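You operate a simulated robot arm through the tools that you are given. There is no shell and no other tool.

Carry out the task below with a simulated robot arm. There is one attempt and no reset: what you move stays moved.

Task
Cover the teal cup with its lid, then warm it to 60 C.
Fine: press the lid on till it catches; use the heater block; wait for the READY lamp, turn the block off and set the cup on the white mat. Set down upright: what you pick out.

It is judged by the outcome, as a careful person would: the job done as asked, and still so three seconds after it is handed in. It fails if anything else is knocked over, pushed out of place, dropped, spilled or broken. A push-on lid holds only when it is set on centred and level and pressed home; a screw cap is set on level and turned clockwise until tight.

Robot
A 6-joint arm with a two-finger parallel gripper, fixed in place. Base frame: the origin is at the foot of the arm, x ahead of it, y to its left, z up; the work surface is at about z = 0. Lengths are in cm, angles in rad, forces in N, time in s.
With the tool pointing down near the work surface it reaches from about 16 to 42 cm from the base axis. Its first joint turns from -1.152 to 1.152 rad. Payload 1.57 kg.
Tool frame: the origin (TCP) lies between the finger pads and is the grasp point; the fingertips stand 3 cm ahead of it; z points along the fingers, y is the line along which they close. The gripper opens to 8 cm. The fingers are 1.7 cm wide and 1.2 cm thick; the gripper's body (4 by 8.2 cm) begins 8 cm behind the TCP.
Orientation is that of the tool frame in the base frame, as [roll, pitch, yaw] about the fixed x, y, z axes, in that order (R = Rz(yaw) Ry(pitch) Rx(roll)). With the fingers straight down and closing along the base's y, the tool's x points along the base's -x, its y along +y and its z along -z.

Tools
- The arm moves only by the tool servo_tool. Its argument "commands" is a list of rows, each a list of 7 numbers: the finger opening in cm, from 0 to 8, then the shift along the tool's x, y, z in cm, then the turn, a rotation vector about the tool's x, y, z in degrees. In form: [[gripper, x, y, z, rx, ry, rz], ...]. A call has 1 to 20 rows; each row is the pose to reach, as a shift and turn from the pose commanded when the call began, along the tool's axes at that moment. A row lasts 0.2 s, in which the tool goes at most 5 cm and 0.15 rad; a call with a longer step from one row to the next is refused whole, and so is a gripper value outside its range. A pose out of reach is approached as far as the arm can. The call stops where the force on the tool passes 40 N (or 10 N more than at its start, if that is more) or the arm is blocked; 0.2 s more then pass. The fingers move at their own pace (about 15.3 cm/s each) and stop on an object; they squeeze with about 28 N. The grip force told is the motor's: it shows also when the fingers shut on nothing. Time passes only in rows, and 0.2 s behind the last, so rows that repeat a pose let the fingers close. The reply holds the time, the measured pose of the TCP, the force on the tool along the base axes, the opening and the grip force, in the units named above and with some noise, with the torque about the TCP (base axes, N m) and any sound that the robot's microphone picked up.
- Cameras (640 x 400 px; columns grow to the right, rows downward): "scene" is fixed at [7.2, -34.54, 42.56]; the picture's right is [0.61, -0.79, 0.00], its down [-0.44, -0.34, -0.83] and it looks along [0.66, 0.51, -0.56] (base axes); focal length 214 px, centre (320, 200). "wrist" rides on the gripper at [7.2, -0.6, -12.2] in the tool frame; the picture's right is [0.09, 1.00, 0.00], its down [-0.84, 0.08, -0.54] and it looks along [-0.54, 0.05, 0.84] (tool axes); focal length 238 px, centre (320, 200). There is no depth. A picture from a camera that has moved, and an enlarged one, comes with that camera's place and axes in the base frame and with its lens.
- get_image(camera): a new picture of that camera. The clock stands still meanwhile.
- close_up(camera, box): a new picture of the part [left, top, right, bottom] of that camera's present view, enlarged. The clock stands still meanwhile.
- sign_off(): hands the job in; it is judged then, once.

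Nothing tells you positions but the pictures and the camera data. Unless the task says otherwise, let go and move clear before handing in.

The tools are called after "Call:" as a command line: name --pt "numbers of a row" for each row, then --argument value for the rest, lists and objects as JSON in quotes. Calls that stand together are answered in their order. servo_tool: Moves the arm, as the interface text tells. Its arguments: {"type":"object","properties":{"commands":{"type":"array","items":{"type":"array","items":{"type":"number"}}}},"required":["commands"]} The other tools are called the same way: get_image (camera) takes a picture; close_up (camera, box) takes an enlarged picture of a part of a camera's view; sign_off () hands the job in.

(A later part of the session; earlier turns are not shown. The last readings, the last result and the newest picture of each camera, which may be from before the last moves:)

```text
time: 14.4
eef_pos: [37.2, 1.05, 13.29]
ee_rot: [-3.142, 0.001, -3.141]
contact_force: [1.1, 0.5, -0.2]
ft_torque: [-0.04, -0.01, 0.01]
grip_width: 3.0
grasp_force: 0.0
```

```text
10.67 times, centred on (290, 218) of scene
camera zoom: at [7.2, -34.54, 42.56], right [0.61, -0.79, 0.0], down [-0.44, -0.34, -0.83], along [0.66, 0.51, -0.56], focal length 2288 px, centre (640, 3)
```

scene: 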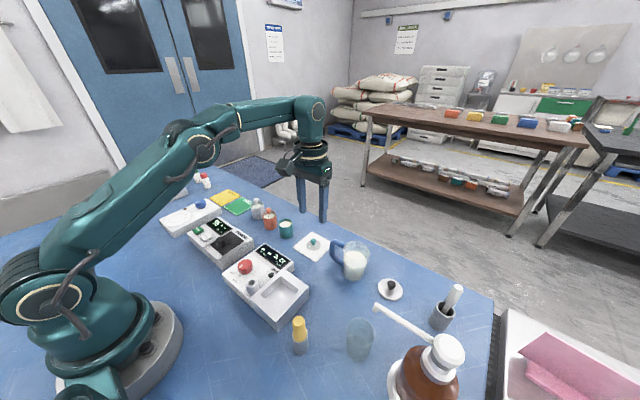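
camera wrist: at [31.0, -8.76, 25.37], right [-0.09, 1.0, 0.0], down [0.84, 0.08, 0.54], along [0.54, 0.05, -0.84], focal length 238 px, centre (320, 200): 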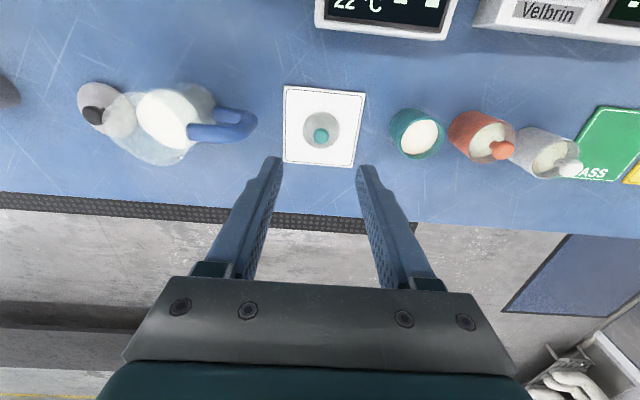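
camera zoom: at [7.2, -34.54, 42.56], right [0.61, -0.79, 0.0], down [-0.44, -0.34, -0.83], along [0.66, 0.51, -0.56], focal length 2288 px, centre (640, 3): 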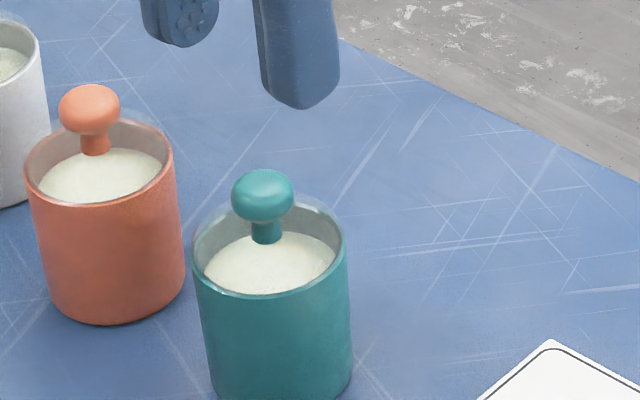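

The lid is seated evenly, matching the lidded orange cup. Before gripping the cup I'll look straight over the heater pocket to fix its position, depth and rim height.

Call:
servo_tool --pt "5 0 0 -1.5 0 0 0" --pt "5 2 -1.8 -2.7 0 0 0" --pt "5 4 -3.6 -2.7 0 0 0" --pt "5 6 -5.4 -2.7 0 0 0" --pt "5 8 -7.2 -2.7 0 0 0" --pt "5 10 -9 -2.7 0 0 0" --pt "5 12 -10.8 -2.7 0 0 0" --pt "5 14 -12.6 -2.7 0 0 0" --pt "5 15.5 -14 -2.7 0 0 0" --pt "5 15.5 -14 -2.7 0 0 0"

Call:
get_image --camera "wrist"

Call:
close_up --camera "wrist" --box '[240, 80, 400, 180]'

Call:
get_image --camera "scene"

```text
time: 16.6
eef_pos: [21.63, -13.26, 16.29]
ee_rot: [-3.139, 0.002, -3.14]
contact_force: [-1.1, -0.3, 0.5]
ft_torque: [0.01, -0.01, -0.01]
grip_width: 5.02
grasp_force: 0.1
```

```text
taken
camera wrist: at [14.41, -13.89, 28.27], right [-0.09, 1.0, 0.0], down [0.84, 0.08, 0.54], along [0.54, 0.05, -0.84], focal length 238 px, centre (320, 200)
```

wrist: 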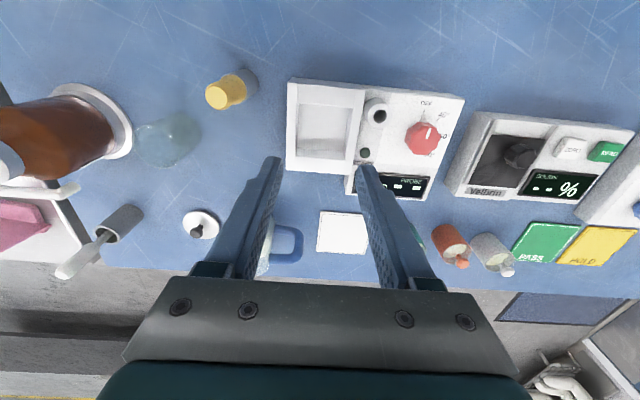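

```text
4.00 times, centred on (320, 130) of wrist
camera zoom: at [14.41, -13.89, 28.27], right [-0.09, 1.0, 0.0], down [0.84, 0.08, 0.54], along [0.54, 0.05, -0.84], focal length 953 px, centre (320, 480)
```

zoom: 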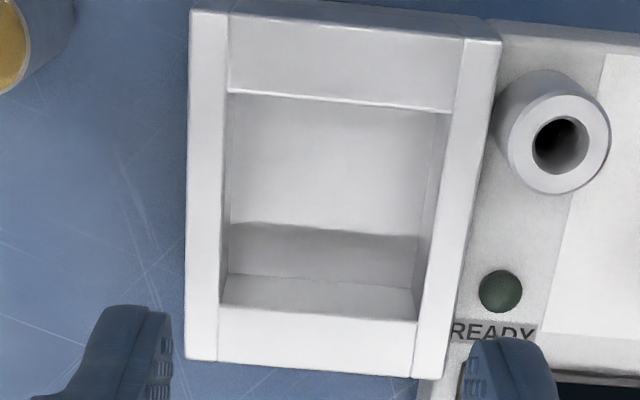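

```text
taken
```

scene: 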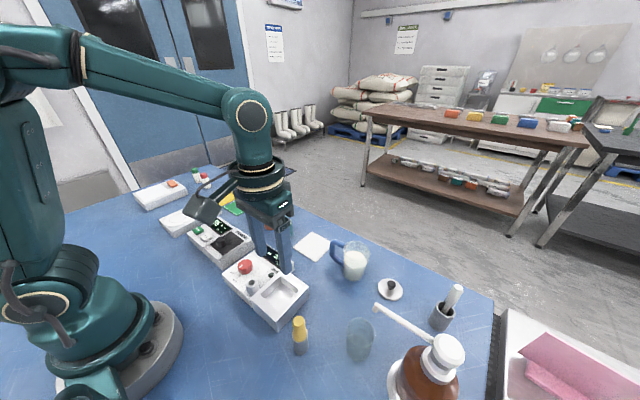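

The pocket is centred near (21.83, -12.97), with its rim at z≈4.15 and floor at z≈1.75. I'll grip the cup about 2.75 cm above its base so the fingers stay above the pocket rim, and I'm heading back over the cup now.

Call:
servo_tool --pt "5.2 -2 1.8 0 0 0 0" --pt "5.2 -4 3.6 0 0 0 0" --pt "5.2 -6 5.4 0 0 0 0" --pt "5.2 -8 7.2 0 0 0 0" --pt "5.2 -10 9 0 0 0 0" --pt "5.2 -12 10.8 0 0 0 0" --pt "5.2 -14 12.6 0 0 0 0" --pt "5.2 -15.6 14.05 0.5 0 0 0" --pt "5.2 -15.6 14.05 2.0 0 0 0" --pt "5.2 -15.6 14.05 3.5 0 0 0" --pt "5.2 -15.6 14.05 3.5 0 0 0"

Call:
close_up --camera "wrist" --box '[240, 90, 400, 190]'

Call:
close_up --camera "scene" --box '[240, 180, 340, 242]'

```text
time: 19.0
eef_pos: [37.22, 1.0, 12.58]
ee_rot: [3.141, 0.003, -3.141]
contact_force: [-0.2, 0.0, 1.0]
ft_torque: [0.01, 0.0, 0.01]
grip_width: 5.17
grasp_force: 0.1
```

```text
4.00 times, centred on (320, 140) of wrist
camera zoom: at [29.96, 0.39, 24.73], right [-0.09, 1.0, 0.0], down [0.84, 0.08, 0.54], along [0.54, 0.05, -0.84], focal length 953 px, centre (320, 440)
```

zoom: 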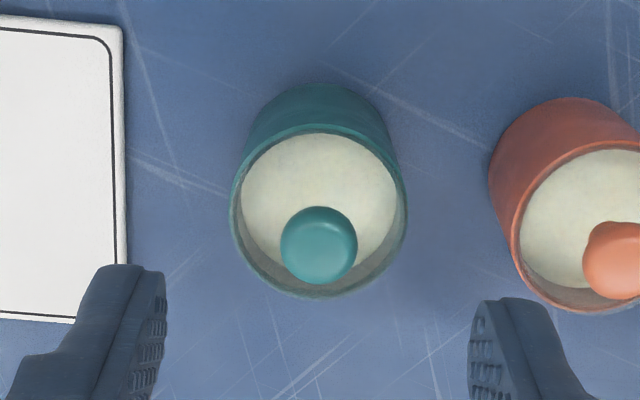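

```text
6.40 times, centred on (290, 211) of scene
camera zoom: at [7.2, -34.54, 42.56], right [0.61, -0.79, 0.0], down [-0.44, -0.34, -0.83], along [0.66, 0.51, -0.56], focal length 1373 px, centre (512, 130)
```

zoom: 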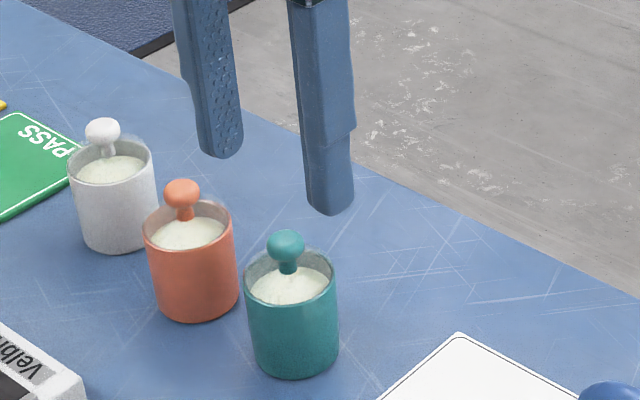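

Alignment over the cup is good, with the orange cup about 0.5 cm clear of the outer finger. I'll descend to grip height.

Call:
servo_tool --pt "5 -0.1 0 1.2 0 0 0" --pt "5 -0.1 0 2.4 0 0 0" --pt "5 -0.1 0 3.6 0 0 0" --pt "5 -0.1 0 4.6 0 0 0" --pt "5 -0.1 0 5.0 0 0 0" --pt "5 -0.1 0 5.0 0 0 0"

Call:
close_up --camera "wrist" --box '[240, 90, 400, 190]'

Call:
close_up --camera "scene" --box '[250, 190, 330, 240]'

```text
time: 20.4
eef_pos: [37.27, 1.06, 7.57]
ee_rot: [3.141, 0.002, 3.141]
contact_force: [0.4, -1.2, 0.3]
ft_torque: [-0.02, 0.02, -0.01]
grip_width: 5.0
grasp_force: 0.0
```

```text
4.00 times, centred on (320, 140) of wrist
camera zoom: at [30.06, 0.38, 19.71], right [-0.09, 1.0, 0.0], down [0.84, 0.08, 0.54], along [0.54, 0.05, -0.84], focal length 953 px, centre (320, 440)
```

zoom: 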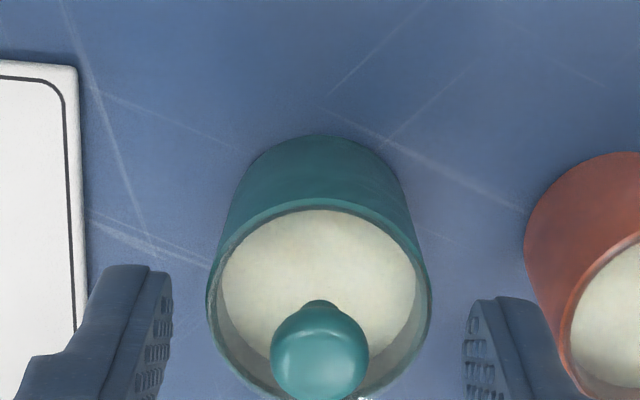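

```text
8.00 times, centred on (290, 215) of scene
camera zoom: at [7.2, -34.54, 42.56], right [0.61, -0.79, 0.0], down [-0.44, -0.34, -0.83], along [0.66, 0.51, -0.56], focal length 1716 px, centre (560, 80)
```

zoom: 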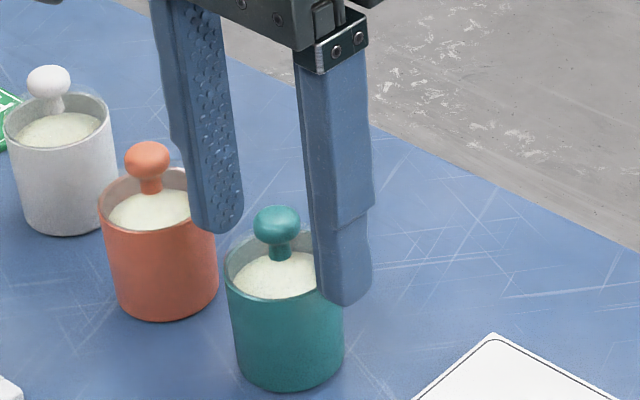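

The fingers straddle the cup symmetrically. I'll go down the last 1.75 cm, close on the upper body and check the grip.

Call:
servo_tool --pt "5 0 0 0.6 0 0 0" --pt "5 0 0 1.2 0 0 0" --pt "5 0 0 1.75 0 0 0" --pt "5 0 0 1.75 0 0 0" --pt "4.2 0 0 1.75 0 0 0" --pt "3.2 0 0 1.75 0 0 0" --pt "3.2 0 0 1.75 0 0 0" --pt "3.2 0 0 1.75 0 0 0"

Call:
close_up --camera "wrist" --box '[240, 100, 400, 200]'

Call:
close_up --camera "scene" --box '[250, 190, 330, 240]'

```text
time: 22.2
eef_pos: [37.47, 1.04, 5.88]
ee_rot: [3.141, 0.001, 3.141]
contact_force: [0.2, -0.3, 0.0]
ft_torque: [0.04, -0.02, 0.02]
grip_width: 3.87
grasp_force: 27.7
```

```text
4.00 times, centred on (320, 150) of wrist
camera zoom: at [30.16, 0.33, 18.04], right [-0.09, 1.0, 0.0], down [0.84, 0.08, 0.54], along [0.54, 0.05, -0.84], focal length 953 px, centre (320, 400)
```

zoom: 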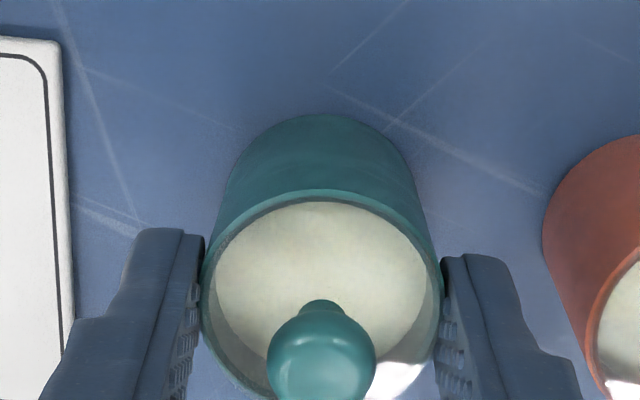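

```text
8.00 times, centred on (290, 215) of scene
camera zoom: at [7.2, -34.54, 42.56], right [0.61, -0.79, 0.0], down [-0.44, -0.34, -0.83], along [0.66, 0.51, -0.56], focal length 1716 px, centre (560, 80)
```

zoom: 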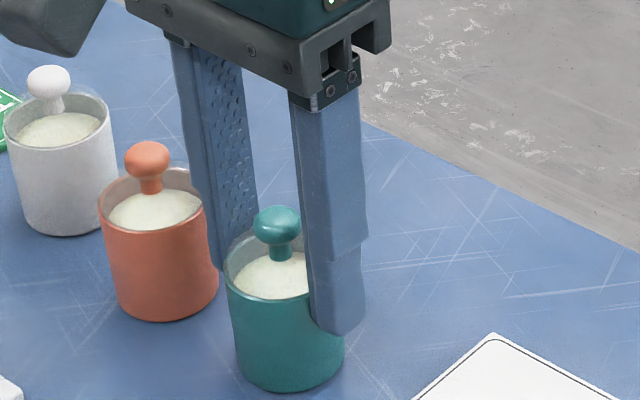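

The cup is gripped at 3.87 cm width. I'll lift it straight up smoothly and check that it hangs upright.

Call:
servo_tool --pt "3.2 0 0 -0.3 0 0 0" --pt "3.2 0 0 -1 0 0 0" --pt "3.2 0 0 -2 0 0 0" --pt "3.2 0 0 -3.2 0 0 0" --pt "3.2 0 0 -4.5 0 0 0" --pt "3.2 0 0 -5.8 0 0 0" --pt "3.2 0 0 -7 0 0 0" --pt "3.2 0 0 -7.7 0 0 0" --pt "3.2 0 0 -8 0 0 0" --pt "3.2 0 0 -8 0 0 0"

Call:
close_up --camera "scene" --box '[240, 150, 340, 212]'

Call:
close_up --camera "wrist" --box '[240, 100, 400, 200]'

```text
time: 24.4
eef_pos: [37.42, 0.95, 13.75]
ee_rot: [3.141, 0.002, 3.141]
contact_force: [-0.7, 0.4, -0.3]
ft_torque: [0.0, 0.01, 0.0]
grip_width: 3.86
grasp_force: 28.1
```

```text
6.40 times, centred on (290, 181) of scene
camera zoom: at [7.2, -34.54, 42.56], right [0.61, -0.79, 0.0], down [-0.44, -0.34, -0.83], along [0.66, 0.51, -0.56], focal length 1373 px, centre (512, 322)
```

zoom: 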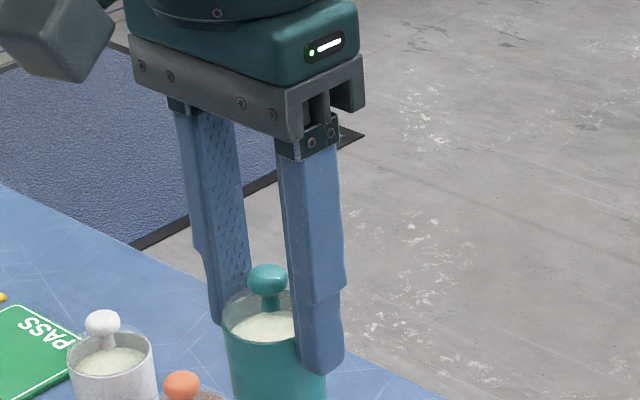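

```text
4.00 times, centred on (320, 150) of wrist
camera zoom: at [30.19, 0.35, 25.92], right [-0.09, 1.0, 0.0], down [0.84, 0.08, 0.54], along [0.54, 0.05, -0.84], focal length 953 px, centre (320, 400)
```

zoom: 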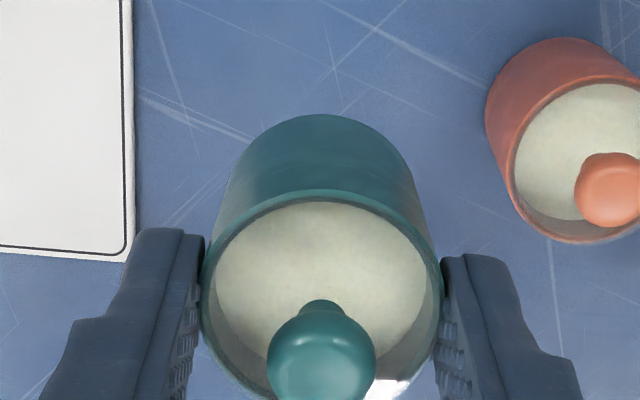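

The cup hangs upright and the lid is still on. I'll carry it across at a constant height to above the heater pocket.

Call:
servo_tool --pt "3.2 0.5 -0.45 0 0 0 0" --pt "3.2 1.5 -1.34 0 0 0 0" --pt "3.2 3 -2.68 0 0 0 0" --pt "3.2 4.5 -4.03 0 0 0 0" --pt "3.2 6 -5.37 0 0 0 0" --pt "3.2 7.5 -6.71 0 0 0 0" --pt "3.2 9 -8.05 0 0 0 0" --pt "3.2 10.5 -9.39 0 0 0 0" --pt "3.2 12 -10.74 0 0 0 0" --pt "3.2 13.5 -12.08 0 0 0 0" --pt "3.2 14.7 -13.15 0 0 0 0" --pt "3.2 15.2 -13.6 0 0 0 0" --pt "3.2 15.37 -13.75 0 0 0 0" --pt "3.2 15.37 -13.75 0 0 0 0"

Call:
close_up --camera "wrist" --box '[240, 80, 400, 180]'

Call:
close_up --camera "scene" --box '[210, 220, 330, 295]'

```text
time: 27.4
eef_pos: [22.08, -12.75, 13.77]
ee_rot: [-3.141, 0.001, 3.141]
contact_force: [-0.7, 0.9, -0.8]
ft_torque: [0.01, -0.01, 0.02]
grip_width: 3.85
grasp_force: 28.4
```

```text
4.00 times, centred on (320, 130) of wrist
camera zoom: at [14.75, -13.33, 25.96], right [-0.09, 1.0, 0.0], down [0.84, 0.08, 0.54], along [0.54, 0.05, -0.84], focal length 953 px, centre (320, 480)
```

zoom: 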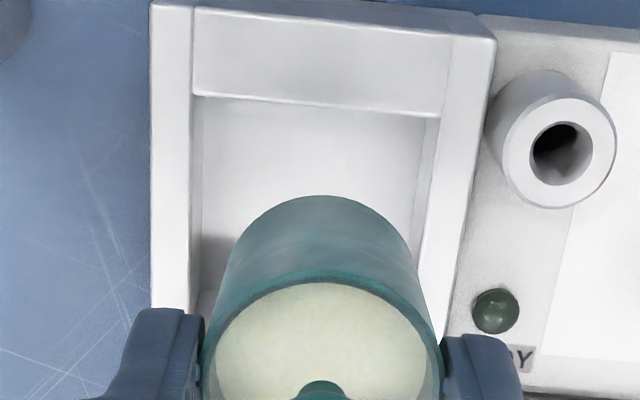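

```text
5.33 times, centred on (270, 258) of scene
camera zoom: at [7.2, -34.54, 42.56], right [0.61, -0.79, 0.0], down [-0.44, -0.34, -0.83], along [0.66, 0.51, -0.56], focal length 1144 px, centre (587, -107)
```

zoom: 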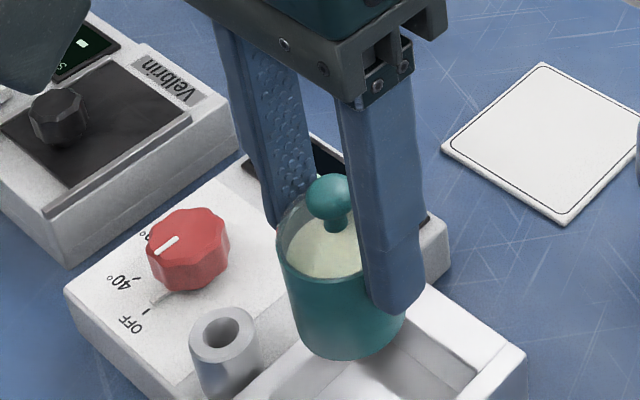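

The cup is just +y of the pocket centre. I'll correct by about 0.25 cm and lower partway, then verify clearance.

Call:
servo_tool --pt "3.2 -0.07 -0.25 0 0 0 0" --pt "3.2 -0.07 -0.25 0.8 0 0 0" --pt "3.2 -0.07 -0.25 1.8 0 0 0" --pt "3.2 -0.07 -0.25 2.8 0 0 0" --pt "3.2 -0.07 -0.25 3.4 0 0 0" --pt "3.2 -0.07 -0.25 3.4 0 0 0"

Call:
close_up --camera "wrist" --box '[240, 80, 400, 180]'

Call:
close_up --camera "scene" --box '[220, 230, 324, 295]'

```text
time: 28.8
eef_pos: [22.07, -13.12, 10.28]
ee_rot: [-3.141, 0.003, 3.142]
contact_force: [1.0, -1.1, -0.5]
ft_torque: [-0.02, 0.02, 0.0]
grip_width: 3.85
grasp_force: 27.8
```

```text
4.00 times, centred on (320, 130) of wrist
camera zoom: at [14.85, -13.74, 22.48], right [-0.09, 1.0, 0.0], down [0.84, 0.08, 0.54], along [0.54, 0.05, -0.84], focal length 953 px, centre (320, 480)
```

zoom: 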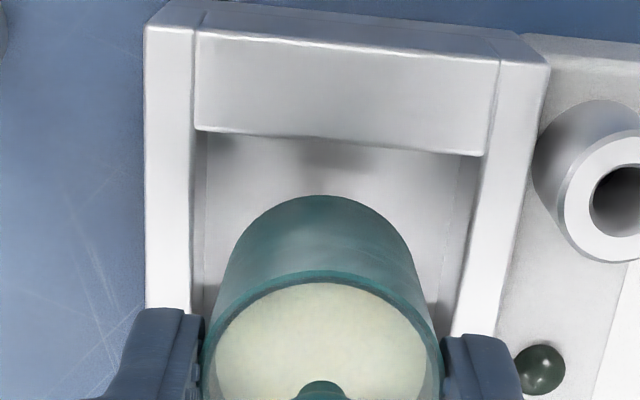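

```text
6.15 times, centred on (272, 262) of scene
camera zoom: at [7.2, -34.54, 42.56], right [0.61, -0.79, 0.0], down [-0.44, -0.34, -0.83], along [0.66, 0.51, -0.56], focal length 1320 px, centre (615, -185)
```

zoom: 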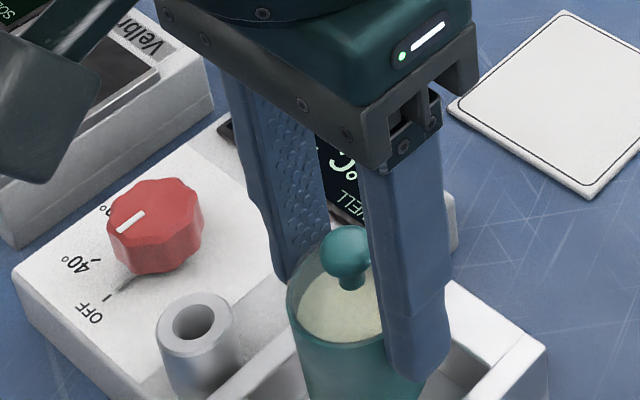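

The cup is inside the pocket outline with good clearance. I'll lower slowly toward the floor.

Call:
servo_tool --pt "3.2 0 0.03 0.5 0 0 0" --pt "3.2 0 0.03 1.0 0 0 0" --pt "3.2 0 0.03 1.5 0 0 0" --pt "3.2 0 0.03 1.9 0 0 0" --pt "3.2 0 0.03 2.2 0 0 0" --pt "3.2 0 0.03 2.4 0 0 0" --pt "3.2 0 0.03 2.4 0 0 0"

Call:
close_up --camera "wrist" --box '[240, 80, 400, 180]'

Call:
close_up --camera "scene" --box '[220, 240, 324, 305]'

```text
time: 30.4
eef_pos: [22.09, -12.96, 8.02]
ee_rot: [3.141, 0.003, 3.141]
contact_force: [-0.3, 0.7, -1.4]
ft_torque: [0.01, 0.0, 0.0]
grip_width: 3.87
grasp_force: 28.3
```

```text
4.00 times, centred on (320, 130) of wrist
camera zoom: at [14.84, -13.6, 20.15], right [-0.09, 1.0, 0.0], down [0.84, 0.08, 0.54], along [0.54, 0.05, -0.84], focal length 953 px, centre (320, 480)
```

zoom: 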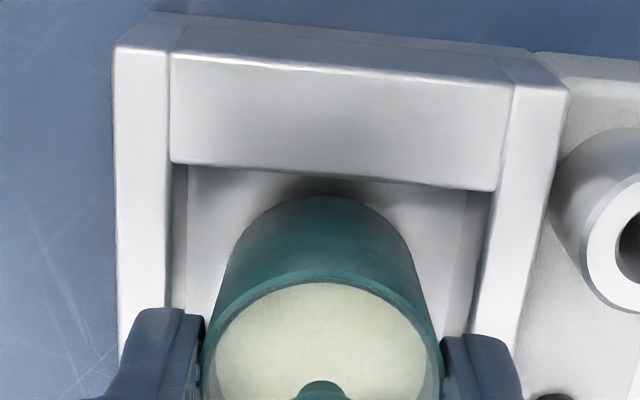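

```text
6.15 times, centred on (272, 272) of scene
camera zoom: at [7.2, -34.54, 42.56], right [0.61, -0.79, 0.0], down [-0.44, -0.34, -0.83], along [0.66, 0.51, -0.56], focal length 1320 px, centre (615, -246)
```

zoom: 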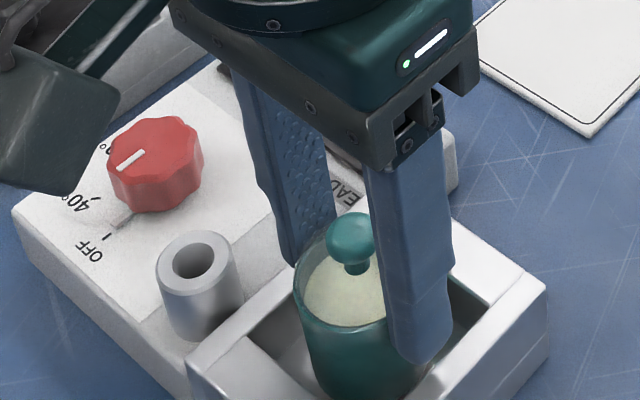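

The cup base is about 0.4 cm above the pocket floor. I'll continue in small steps and watch the force.

Call:
servo_tool --pt "3.2 0 0 0.1 0 0 0" --pt "3.2 0 0 0.2 0 0 0" --pt "3.2 0 0 0.3 0 0 0" --pt "3.2 0 0 0.35 0 0 0" --pt "3.2 0 0 0.35 0 0 0"

```text
time: 31.6
eef_pos: [22.13, -12.9, 7.69]
ee_rot: [-3.139, 0.0, -3.14]
contact_force: [0.3, -0.4, -0.6]
ft_torque: [-0.01, -0.03, 0.01]
grip_width: 3.85
grasp_force: 27.8
```

No contact yet, so the cup is still slightly above the floor. I'll continue down in small steps.

Call:
servo_tool --pt "3.2 0 0 0.06 0 0 0" --pt "3.2 0 0 0.12 0 0 0" --pt "3.2 0 0 0.18 0 0 0" --pt "3.2 0 0 0.18 0 0 0"

Call:
close_up --camera "wrist" --box '[240, 90, 400, 190]'

Call:
close_up --camera "scene" --box '[240, 250, 320, 300]'

```text
time: 32.6
eef_pos: [22.05, -12.99, 7.47]
ee_rot: [-3.14, 0.003, -3.14]
contact_force: [-3.0, 0.2, 15.5]
ft_torque: [0.05, 0.19, -0.01]
grip_width: 3.87
grasp_force: 27.5
```

```text
4.00 times, centred on (320, 140) of wrist
camera zoom: at [14.83, -13.57, 19.62], right [-0.09, 1.0, 0.0], down [0.84, 0.08, 0.54], along [0.54, 0.05, -0.84], focal length 953 px, centre (320, 440)
```

zoom: 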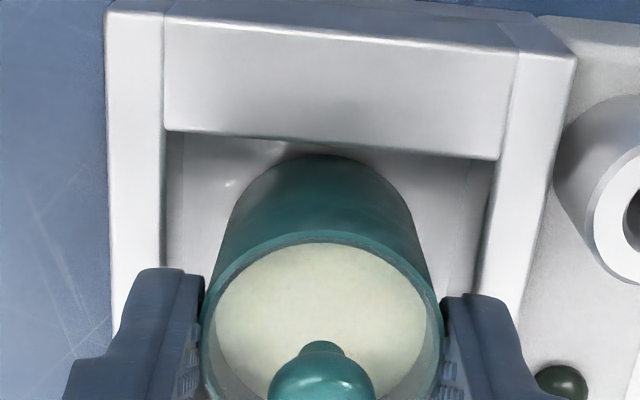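

```text
8.00 times, centred on (280, 275) of scene
camera zoom: at [7.19, -34.54, 42.56], right [0.61, -0.79, 0.0], down [-0.44, -0.34, -0.83], along [0.66, 0.51, -0.56], focal length 1716 px, centre (640, -400)
```

zoom: 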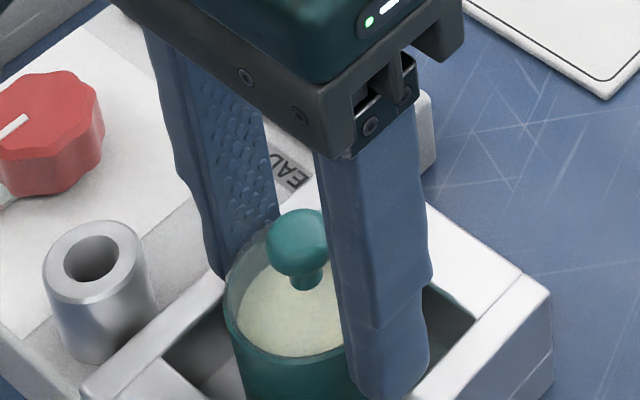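

The cup is resting on the pocket floor (about 15 N of contact). I'll ease off, open the fingers and rise clear.

Call:
servo_tool --pt "3.2 0 0 -0.08 0 0 0" --pt "4.2 0 0 -0.08 0 0 0" --pt "4.8 0 0 -0.08 0 0 0" --pt "4.8 0 0 -0.08 0 0 0" --pt "4.8 0 0 -1 0 0 0" --pt "4.8 0 0 -2.5 0 0 0" --pt "4.8 0 0 -4.5 0 0 0" --pt "4.8 0 0 -6.5 0 0 0" --pt "4.8 0 0 -8 0 0 0" --pt "4.8 0 0 -8 0 0 0"

Call:
close_up --camera "wrist" --box '[240, 70, 400, 170]'

Call:
close_up --camera "scene" --box '[216, 230, 328, 300]'

```text
time: 34.8
eef_pos: [22.19, -12.89, 15.51]
ee_rot: [3.141, 0.002, 3.141]
contact_force: [-0.2, 0.9, -0.2]
ft_torque: [-0.01, 0.01, 0.0]
grip_width: 4.81
grasp_force: 0.0
```

```text
4.00 times, centred on (320, 120) of wrist
camera zoom: at [14.89, -13.53, 27.74], right [-0.09, 1.0, 0.0], down [0.84, 0.08, 0.54], along [0.54, 0.05, -0.84], focal length 953 px, centre (320, 520)
```

zoom: 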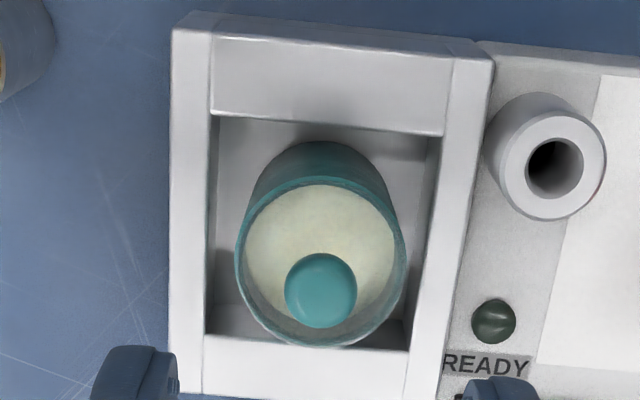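

```text
5.71 times, centred on (272, 265) of scene
camera zoom: at [7.2, -34.54, 42.56], right [0.61, -0.79, 0.0], down [-0.44, -0.34, -0.83], along [0.66, 0.51, -0.56], focal length 1226 px, centre (594, -171)
```

zoom: 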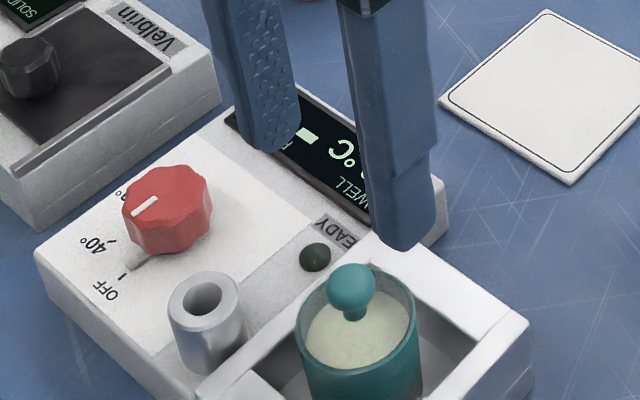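

The cup sits upright in the pocket with the lid on. Next I'll move above the red knob to line up for turning it to 60°.

Call:
servo_tool --pt "5 0.1 1.3 0 0 0 0" --pt "5 0.2 2.6 0 0 0 0" --pt "5 0.3 3.9 0 0 0 0" --pt "5 0.4 5.2 0 0 0 0" --pt "5 0.5 6.5 0 0 0 0" --pt "5 0.6 7.8 0 0 0 0" --pt "5 0.7 9.1 0 0 0 0" --pt "5 0.8 10 0 0 0 0" --pt "5 0.8 10 0 0 0 0"

Call:
close_up --camera "wrist" --box '[240, 70, 400, 170]'

Call:
close_up --camera "wrist" --box '[280, 85, 360, 135]'

Call:
close_up --camera "scene" --box '[216, 230, 296, 280]'

```text
time: 36.8
eef_pos: [21.42, -2.95, 15.38]
ee_rot: [3.141, 0.003, 3.141]
contact_force: [0.4, 0.6, -0.2]
ft_torque: [0.02, -0.02, -0.01]
grip_width: 4.96
grasp_force: 0.1
```

```text
4.00 times, centred on (320, 120) of wrist
camera zoom: at [14.1, -3.61, 27.66], right [-0.09, 1.0, 0.0], down [0.84, 0.08, 0.54], along [0.54, 0.05, -0.84], focal length 953 px, centre (320, 520)
```

zoom: 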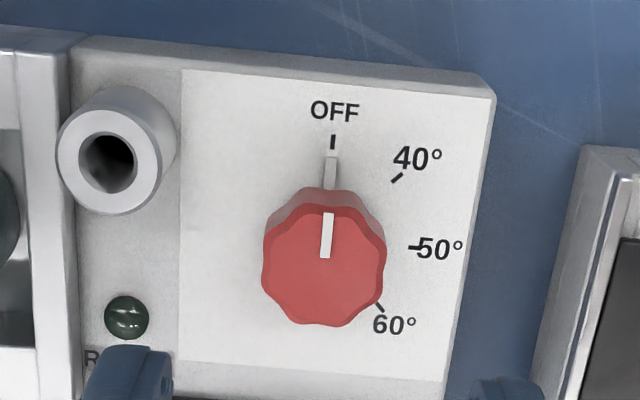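

```text
8.00 times, centred on (320, 110) of wrist
camera zoom: at [14.1, -3.61, 27.66], right [-0.09, 1.0, 0.0], down [0.84, 0.08, 0.54], along [0.54, 0.05, -0.84], focal length 1907 px, centre (320, 920)
```

zoom: 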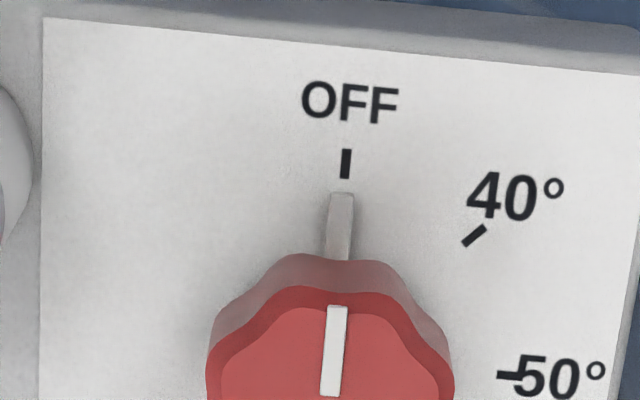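

```text
8.00 times, centred on (256, 255) of scene
camera zoom: at [7.2, -34.54, 42.56], right [0.61, -0.79, 0.0], down [-0.44, -0.34, -0.83], along [0.66, 0.51, -0.56], focal length 1716 px, centre (832, -240)
```

zoom: 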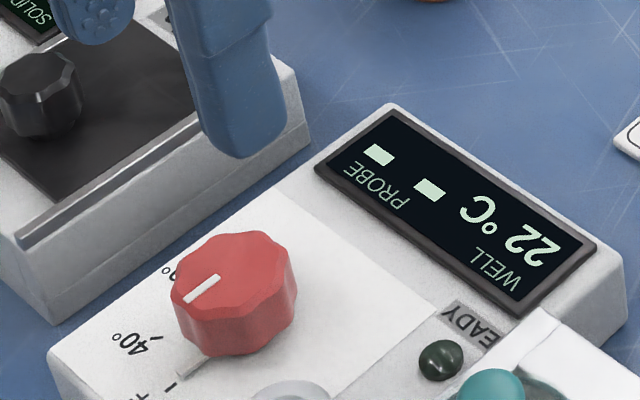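

The knob is at about (21.3, -2.87), top at z≈5.1, pointing to OFF. The dial ticks are 45° apart, so 60° is 135° clockwise. I'll pre-rotate the wrist by -40° above the knob to leave room for the turn.

Call:
servo_tool --pt "4.8 0 0.03 0 0 0 -8" --pt "4.8 0 0.06 0 0 0 -16" --pt "4.8 0 0.1 0 0 0 -24" --pt "4.8 0 0.12 0 0 0 -32" --pt "4.8 0 0.12 0 0 0 -40" --pt "4.8 0 0.12 1.5 0 0 -40" --pt "4.8 0 0.12 3 0 0 -40" --pt "4.8 0 0.12 4.5 0 0 -40" --pt "4.8 0 0.12 5.5 0 0 -40" --pt "4.8 0 0.12 5.5 0 0 -40"

Call:
close_up --camera "wrist" --box '[240, 80, 400, 180]'

Call:
close_up --camera "scene" --box '[200, 220, 296, 280]'

```text
time: 39.0
eef_pos: [21.24, -2.75, 9.82]
ee_rot: [-3.14, 0.002, -2.443]
contact_force: [-0.3, -0.3, -0.6]
ft_torque: [0.02, -0.02, 0.01]
grip_width: 4.79
grasp_force: 0.0
```

```text
4.00 times, centred on (320, 130) of wrist
camera zoom: at [16.21, -7.88, 22.15], right [-0.71, 0.7, 0.0], down [0.59, 0.6, 0.54], along [0.38, 0.38, -0.84], focal length 953 px, centre (320, 480)
```

zoom: 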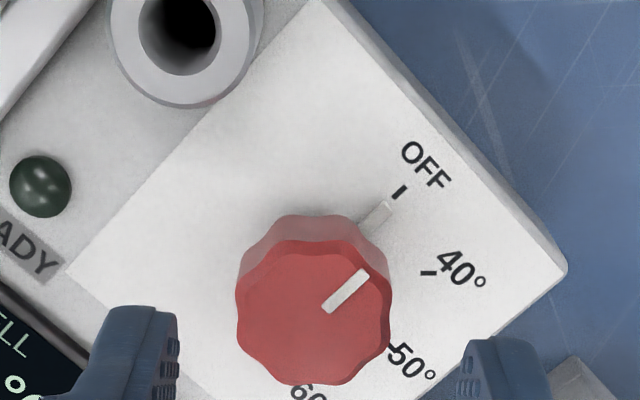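

```text
6.67 times, centred on (248, 250) of scene
camera zoom: at [7.2, -34.54, 42.56], right [0.61, -0.79, 0.0], down [-0.44, -0.34, -0.83], along [0.66, 0.51, -0.56], focal length 1430 px, centre (800, -133)
```

zoom: 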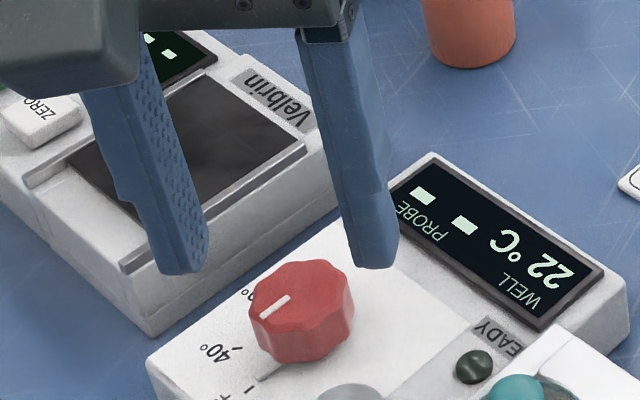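

The wrist is centred over the knob and the fingers clear the pointer. I'll descend so the fingertips are around z=4 and grip the knob.

Call:
servo_tool --pt "4.8 0 0 0.8 0 0 0" --pt "4.8 0 0 1.6 0 0 0" --pt "4.8 0 0 2.4 0 0 0" --pt "4.8 0 0 2.85 0 0 0" --pt "4.8 0 0 2.85 0 0 0"

Call:
close_up --camera "wrist" --box '[240, 80, 400, 180]'

Call:
close_up --camera "scene" --box '[200, 230, 296, 290]'

```text
time: 40.2
eef_pos: [21.24, -2.86, 7.12]
ee_rot: [-3.139, 0.001, -2.444]
contact_force: [-0.2, -0.7, -0.2]
ft_torque: [0.01, 0.01, -0.01]
grip_width: 4.78
grasp_force: 0.1
```

```text
4.00 times, centred on (320, 130) of wrist
camera zoom: at [16.04, -7.94, 19.27], right [-0.71, 0.7, 0.0], down [0.59, 0.6, 0.54], along [0.38, 0.38, -0.84], focal length 953 px, centre (320, 480)
```

zoom: 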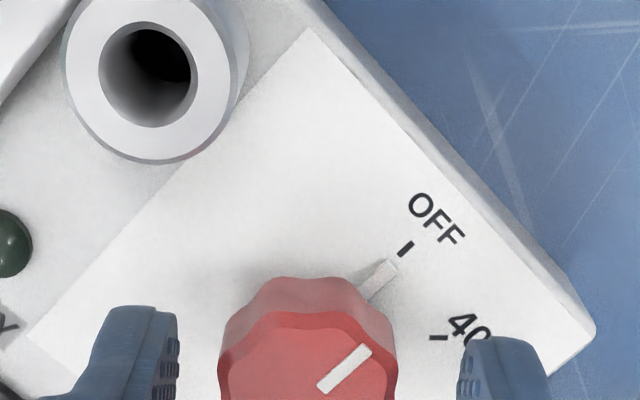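

```text
6.67 times, centred on (248, 260) of scene
camera zoom: at [7.2, -34.54, 42.56], right [0.61, -0.79, 0.0], down [-0.44, -0.34, -0.83], along [0.66, 0.51, -0.56], focal length 1430 px, centre (800, -200)
```

zoom: 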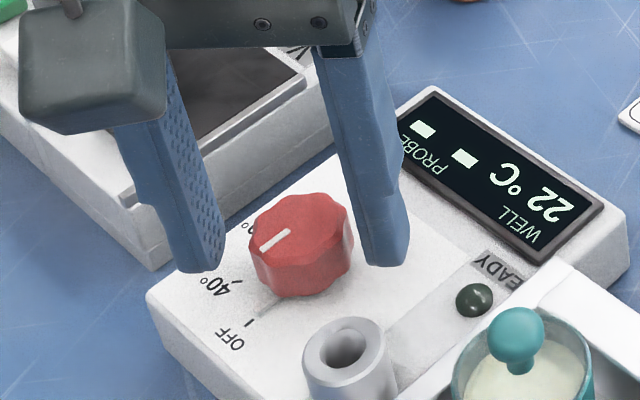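

I'll centre the fingers on the knob with a small shift along the closing line, then grip.

Call:
servo_tool --pt "4.8 0 -0.12 0 0 0 0" --pt "4.8 0 -0.12 0 0 0 0" --pt "3.6 0 -0.12 0 0 0 0" --pt "2.5 0 -0.12 0 0 0 0" --pt "2.5 0 -0.12 0 0 0 0" --pt "2.5 0 -0.12 0 0 0 0"

Call:
close_up --camera "wrist" --box '[240, 100, 400, 200]'

Call:
close_up --camera "scene" --box '[200, 230, 296, 290]'

```text
time: 41.6
eef_pos: [21.09, -2.97, 6.95]
ee_rot: [-3.138, 0.002, -2.445]
contact_force: [6.9, -10.7, -9.2]
ft_torque: [-0.07, 0.16, -0.11]
grip_width: 2.96
grasp_force: 39.2
```

```text
4.00 times, centred on (320, 150) of wrist
camera zoom: at [16.11, -8.11, 19.19], right [-0.71, 0.7, 0.0], down [0.59, 0.6, 0.54], along [0.38, 0.38, -0.84], focal length 953 px, centre (320, 400)
```

zoom: 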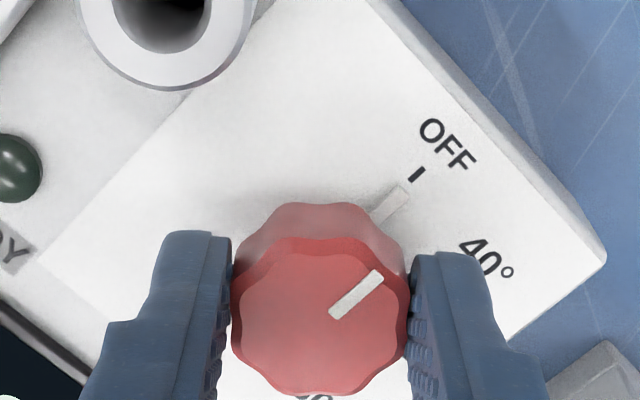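

```text
6.67 times, centred on (248, 260) of scene
camera zoom: at [7.2, -34.54, 42.55], right [0.61, -0.79, 0.0], down [-0.44, -0.34, -0.83], along [0.66, 0.51, -0.56], focal length 1430 px, centre (800, -200)
```

zoom: 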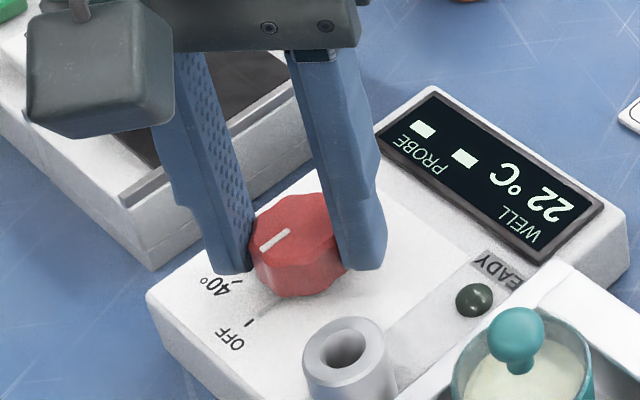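

The grip is slightly off the knob's axis, with a side force of about 12 N. I'll open briefly, recentre and regrip before turning.

Call:
servo_tool --pt "3.6 0 0 0 0 0 0" --pt "4.2 0 0 0 0 0 0" --pt "4.2 -0.13 -0.08 0 0 0 0" --pt "4.2 -0.13 -0.08 0 0 0 0"

Call:
close_up --camera "wrist" --box '[240, 100, 400, 200]'

```text
time: 42.6
eef_pos: [21.4, -3.01, 7.18]
ee_rot: [-3.141, -0.001, -2.442]
contact_force: [0.1, 0.6, 1.0]
ft_torque: [0.02, 0.0, 0.02]
grip_width: 4.2
grasp_force: 0.2
```

```text
4.00 times, centred on (320, 150) of wrist
camera zoom: at [16.25, -8.08, 19.24], right [-0.71, 0.7, 0.0], down [0.59, 0.6, 0.54], along [0.38, 0.38, -0.84], focal length 953 px, centre (320, 400)
```

zoom: 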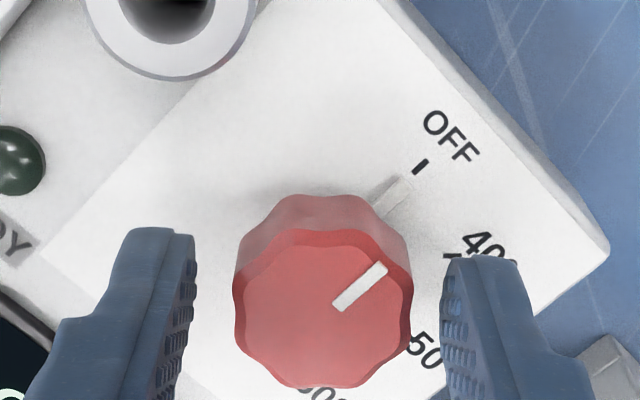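

Call:
servo_tool --pt "4.2 0 0.03 0 0 0 0" --pt "3.4 0 0.03 0 0 0 0" --pt "2.5 0 0.03 0 0 0 0" --pt "2.5 0 0.03 0 0 0 0" --pt "2.5 0 0.03 0 0 0 0"

```text
time: 43.8
eef_pos: [21.31, -2.97, 7.06]
ee_rot: [-3.14, -0.001, -2.444]
contact_force: [0.2, -0.8, -0.6]
ft_torque: [0.14, 0.24, -0.05]
grip_width: 2.96
grasp_force: 39.5
```

The grip is now centred with almost no side force. I'll turn clockwise by 135°.

Call:
servo_tool --pt "2.5 0 0 0 0 0 7.5" --pt "2.5 0 0 0 0 0 15" --pt "2.5 0 0 0 0 0 22.5" --pt "2.5 0 0 0 0 0 30" --pt "2.5 0 0 0 0 0 37.5" --pt "2.5 0 0 0 0 0 45" --pt "2.5 0 0 0 0 0 52.5" --pt "2.5 0 0 0 0 0 60" --pt "2.5 0 0 0 0 0 67.5" --pt "2.5 0 0 0 0 0 75" --pt "2.5 0 0 0 0 0 82.5" --pt "2.5 0 0 0 0 0 90" --pt "2.5 0 0 0 0 0 97.5" --pt "2.5 0 0 0 0 0 105" --pt "2.5 0 0 0 0 0 112.5" --pt "2.5 0 0 0 0 0 120" --pt "2.5 0 0 0 0 0 127.5" --pt "2.5 0 0 0 0 0 135" --pt "2.5 0 0 0 0 0 135"

Call:
close_up --camera "wrist" --box '[220, 80, 420, 205]'

Call:
close_up --camera "scene" --box '[200, 230, 312, 300]'

```text
time: 47.8
eef_pos: [21.41, -2.77, 7.07]
ee_rot: [3.139, 0.002, 1.483]
contact_force: [-5.9, -24.0, 10.5]
ft_torque: [-0.81, 0.3, 0.0]
grip_width: 2.93
grasp_force: 39.1
```

```text
3.20 times, centred on (320, 142) of wrist
camera zoom: at [21.3, 4.39, 19.24], right [1.0, 0.01, 0.0], down [0.0, -0.84, 0.54], along [0.01, -0.54, -0.84], focal length 763 px, centre (320, 384)
```

zoom: 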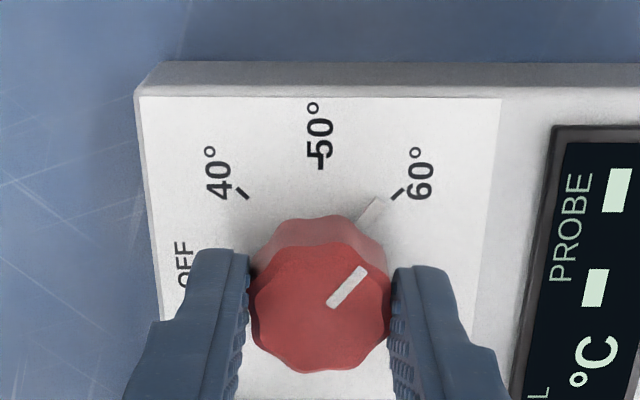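

```text
5.71 times, centred on (256, 265) of scene
camera zoom: at [7.19, -34.54, 42.56], right [0.61, -0.79, 0.0], down [-0.44, -0.34, -0.83], along [0.66, 0.51, -0.56], focal length 1226 px, centre (686, -171)
```

zoom: 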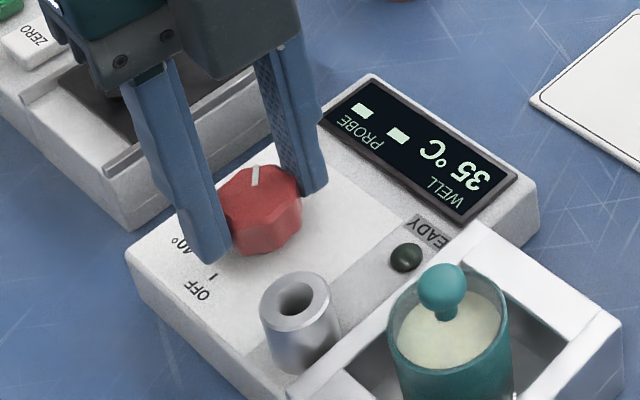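

The heater is on and the well already reads 35 °C. I'll zoom in on the pointer to check that it's exactly on the 60° tick.

Call:
close_up --camera "wrist" --box '[290, 120, 370, 170]'

Call:
close_up --camera "wrist" --box '[285, 105, 365, 155]'

```text
8.00 times, centred on (330, 145) of wrist
camera zoom: at [21.3, 4.39, 19.24], right [1.0, 0.01, 0.0], down [0.0, -0.84, 0.54], along [0.01, -0.54, -0.84], focal length 1907 px, centre (240, 640)
```

zoom: 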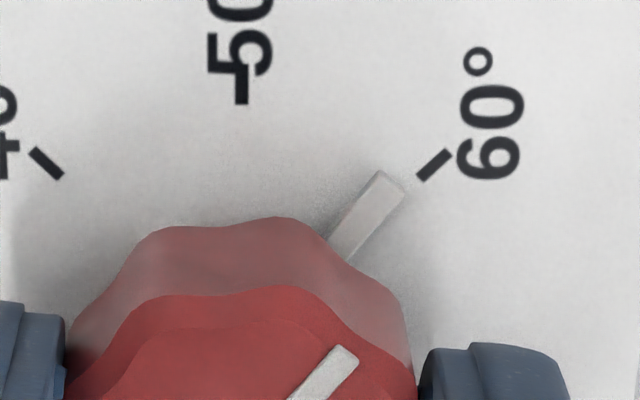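

```text
8.00 times, centred on (325, 130) of wrist
camera zoom: at [21.3, 4.39, 19.24], right [1.0, 0.01, 0.0], down [0.0, -0.84, 0.54], along [0.01, -0.54, -0.84], focal length 1907 px, centre (280, 760)
```

zoom: 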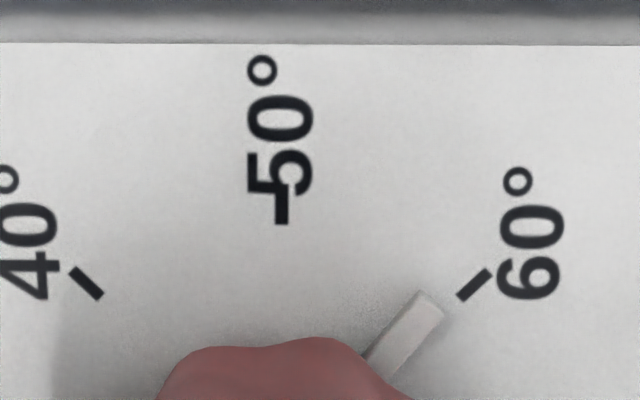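

The pointer is roughly 9° short of the 60° tick because of some slip. I'll relieve the side load and turn a bit more clockwise.

Call:
servo_tool --pt "2.5 -0.1 0 0 0 0 3" --pt "2.5 -0.15 0 0 0 0 6" --pt "2.5 -0.15 0 0 0 0 9" --pt "2.5 -0.15 0 0 0 0 9"

Call:
close_up --camera "wrist" --box '[285, 105, 365, 155]'

Call:
close_up --camera "scene" --box '[200, 230, 312, 300]'

```text
time: 48.8
eef_pos: [21.36, -2.83, 7.08]
ee_rot: [-3.14, 0.001, 1.325]
contact_force: [-10.9, 6.0, -4.0]
ft_torque: [-0.01, 0.26, 0.53]
grip_width: 2.95
grasp_force: 38.9
```

```text
8.00 times, centred on (325, 130) of wrist
camera zoom: at [22.49, 4.24, 19.26], right [0.99, -0.15, 0.0], down [-0.13, -0.83, 0.54], along [-0.08, -0.54, -0.84], focal length 1907 px, centre (280, 760)
```

zoom: 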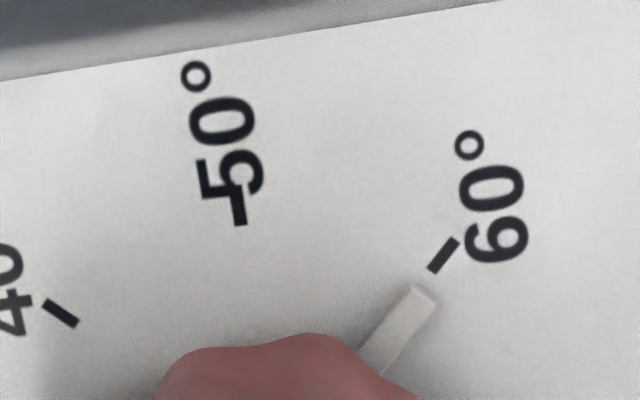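

```text
5.71 times, centred on (256, 265) of scene
camera zoom: at [7.2, -34.54, 42.56], right [0.61, -0.79, 0.0], down [-0.44, -0.34, -0.83], along [0.66, 0.51, -0.56], focal length 1226 px, centre (686, -171)
```

zoom: 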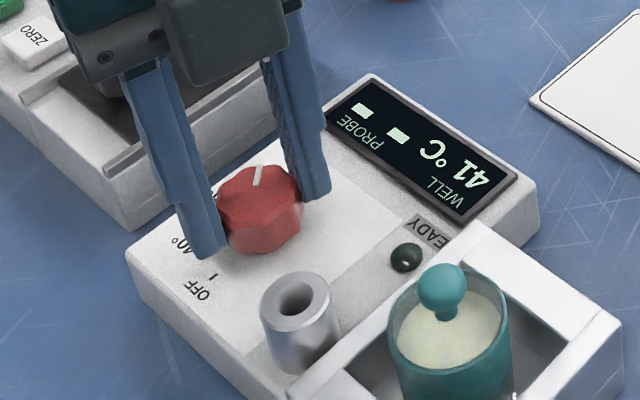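

The pointer now lines up with the 60° tick. I'll release, rise and watch the display.

Call:
servo_tool --pt "3.2 0 0 0 0 0 0" --pt "4.4 0 0 0 0 0 0" --pt "4.8 0 0 0 0 0 0" --pt "4.8 0 0 -1.5 0 0 0" --pt "4.8 0 0 -3.5 0 0 0" --pt "4.8 0 0 -5.5 0 0 0" --pt "4.8 0 0 -7.5 0 0 0" --pt "4.8 0 0 -7.5 0 0 0"

Call:
close_up --camera "wrist" --box '[240, 60, 400, 160]'

Call:
close_up --camera "scene" --box '[210, 235, 322, 305]'

```text
time: 50.6
eef_pos: [21.49, -2.91, 14.7]
ee_rot: [3.14, 0.0, 1.327]
contact_force: [-0.1, -0.6, -0.4]
ft_torque: [-0.02, -0.02, 0.02]
grip_width: 4.79
grasp_force: 0.1
```

```text
4.00 times, centred on (320, 110) of wrist
camera zoom: at [22.53, 4.23, 26.89], right [0.99, -0.15, 0.0], down [-0.13, -0.83, 0.54], along [-0.08, -0.54, -0.84], focal length 953 px, centre (320, 560)
```

zoom: 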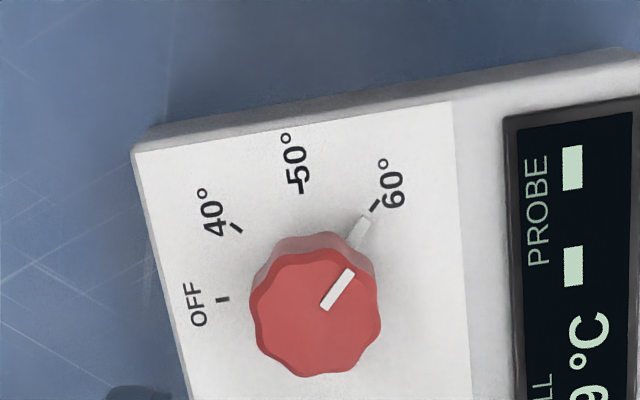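

```text
5.71 times, centred on (266, 270) of scene
camera zoom: at [7.2, -34.54, 42.56], right [0.61, -0.79, 0.0], down [-0.44, -0.34, -0.83], along [0.66, 0.51, -0.56], focal length 1226 px, centre (629, -200)
```

zoom: 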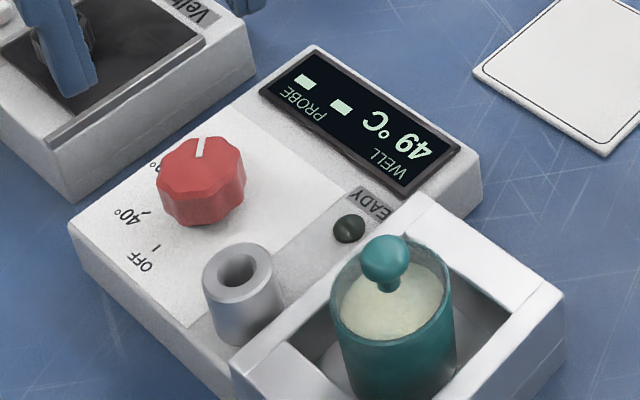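

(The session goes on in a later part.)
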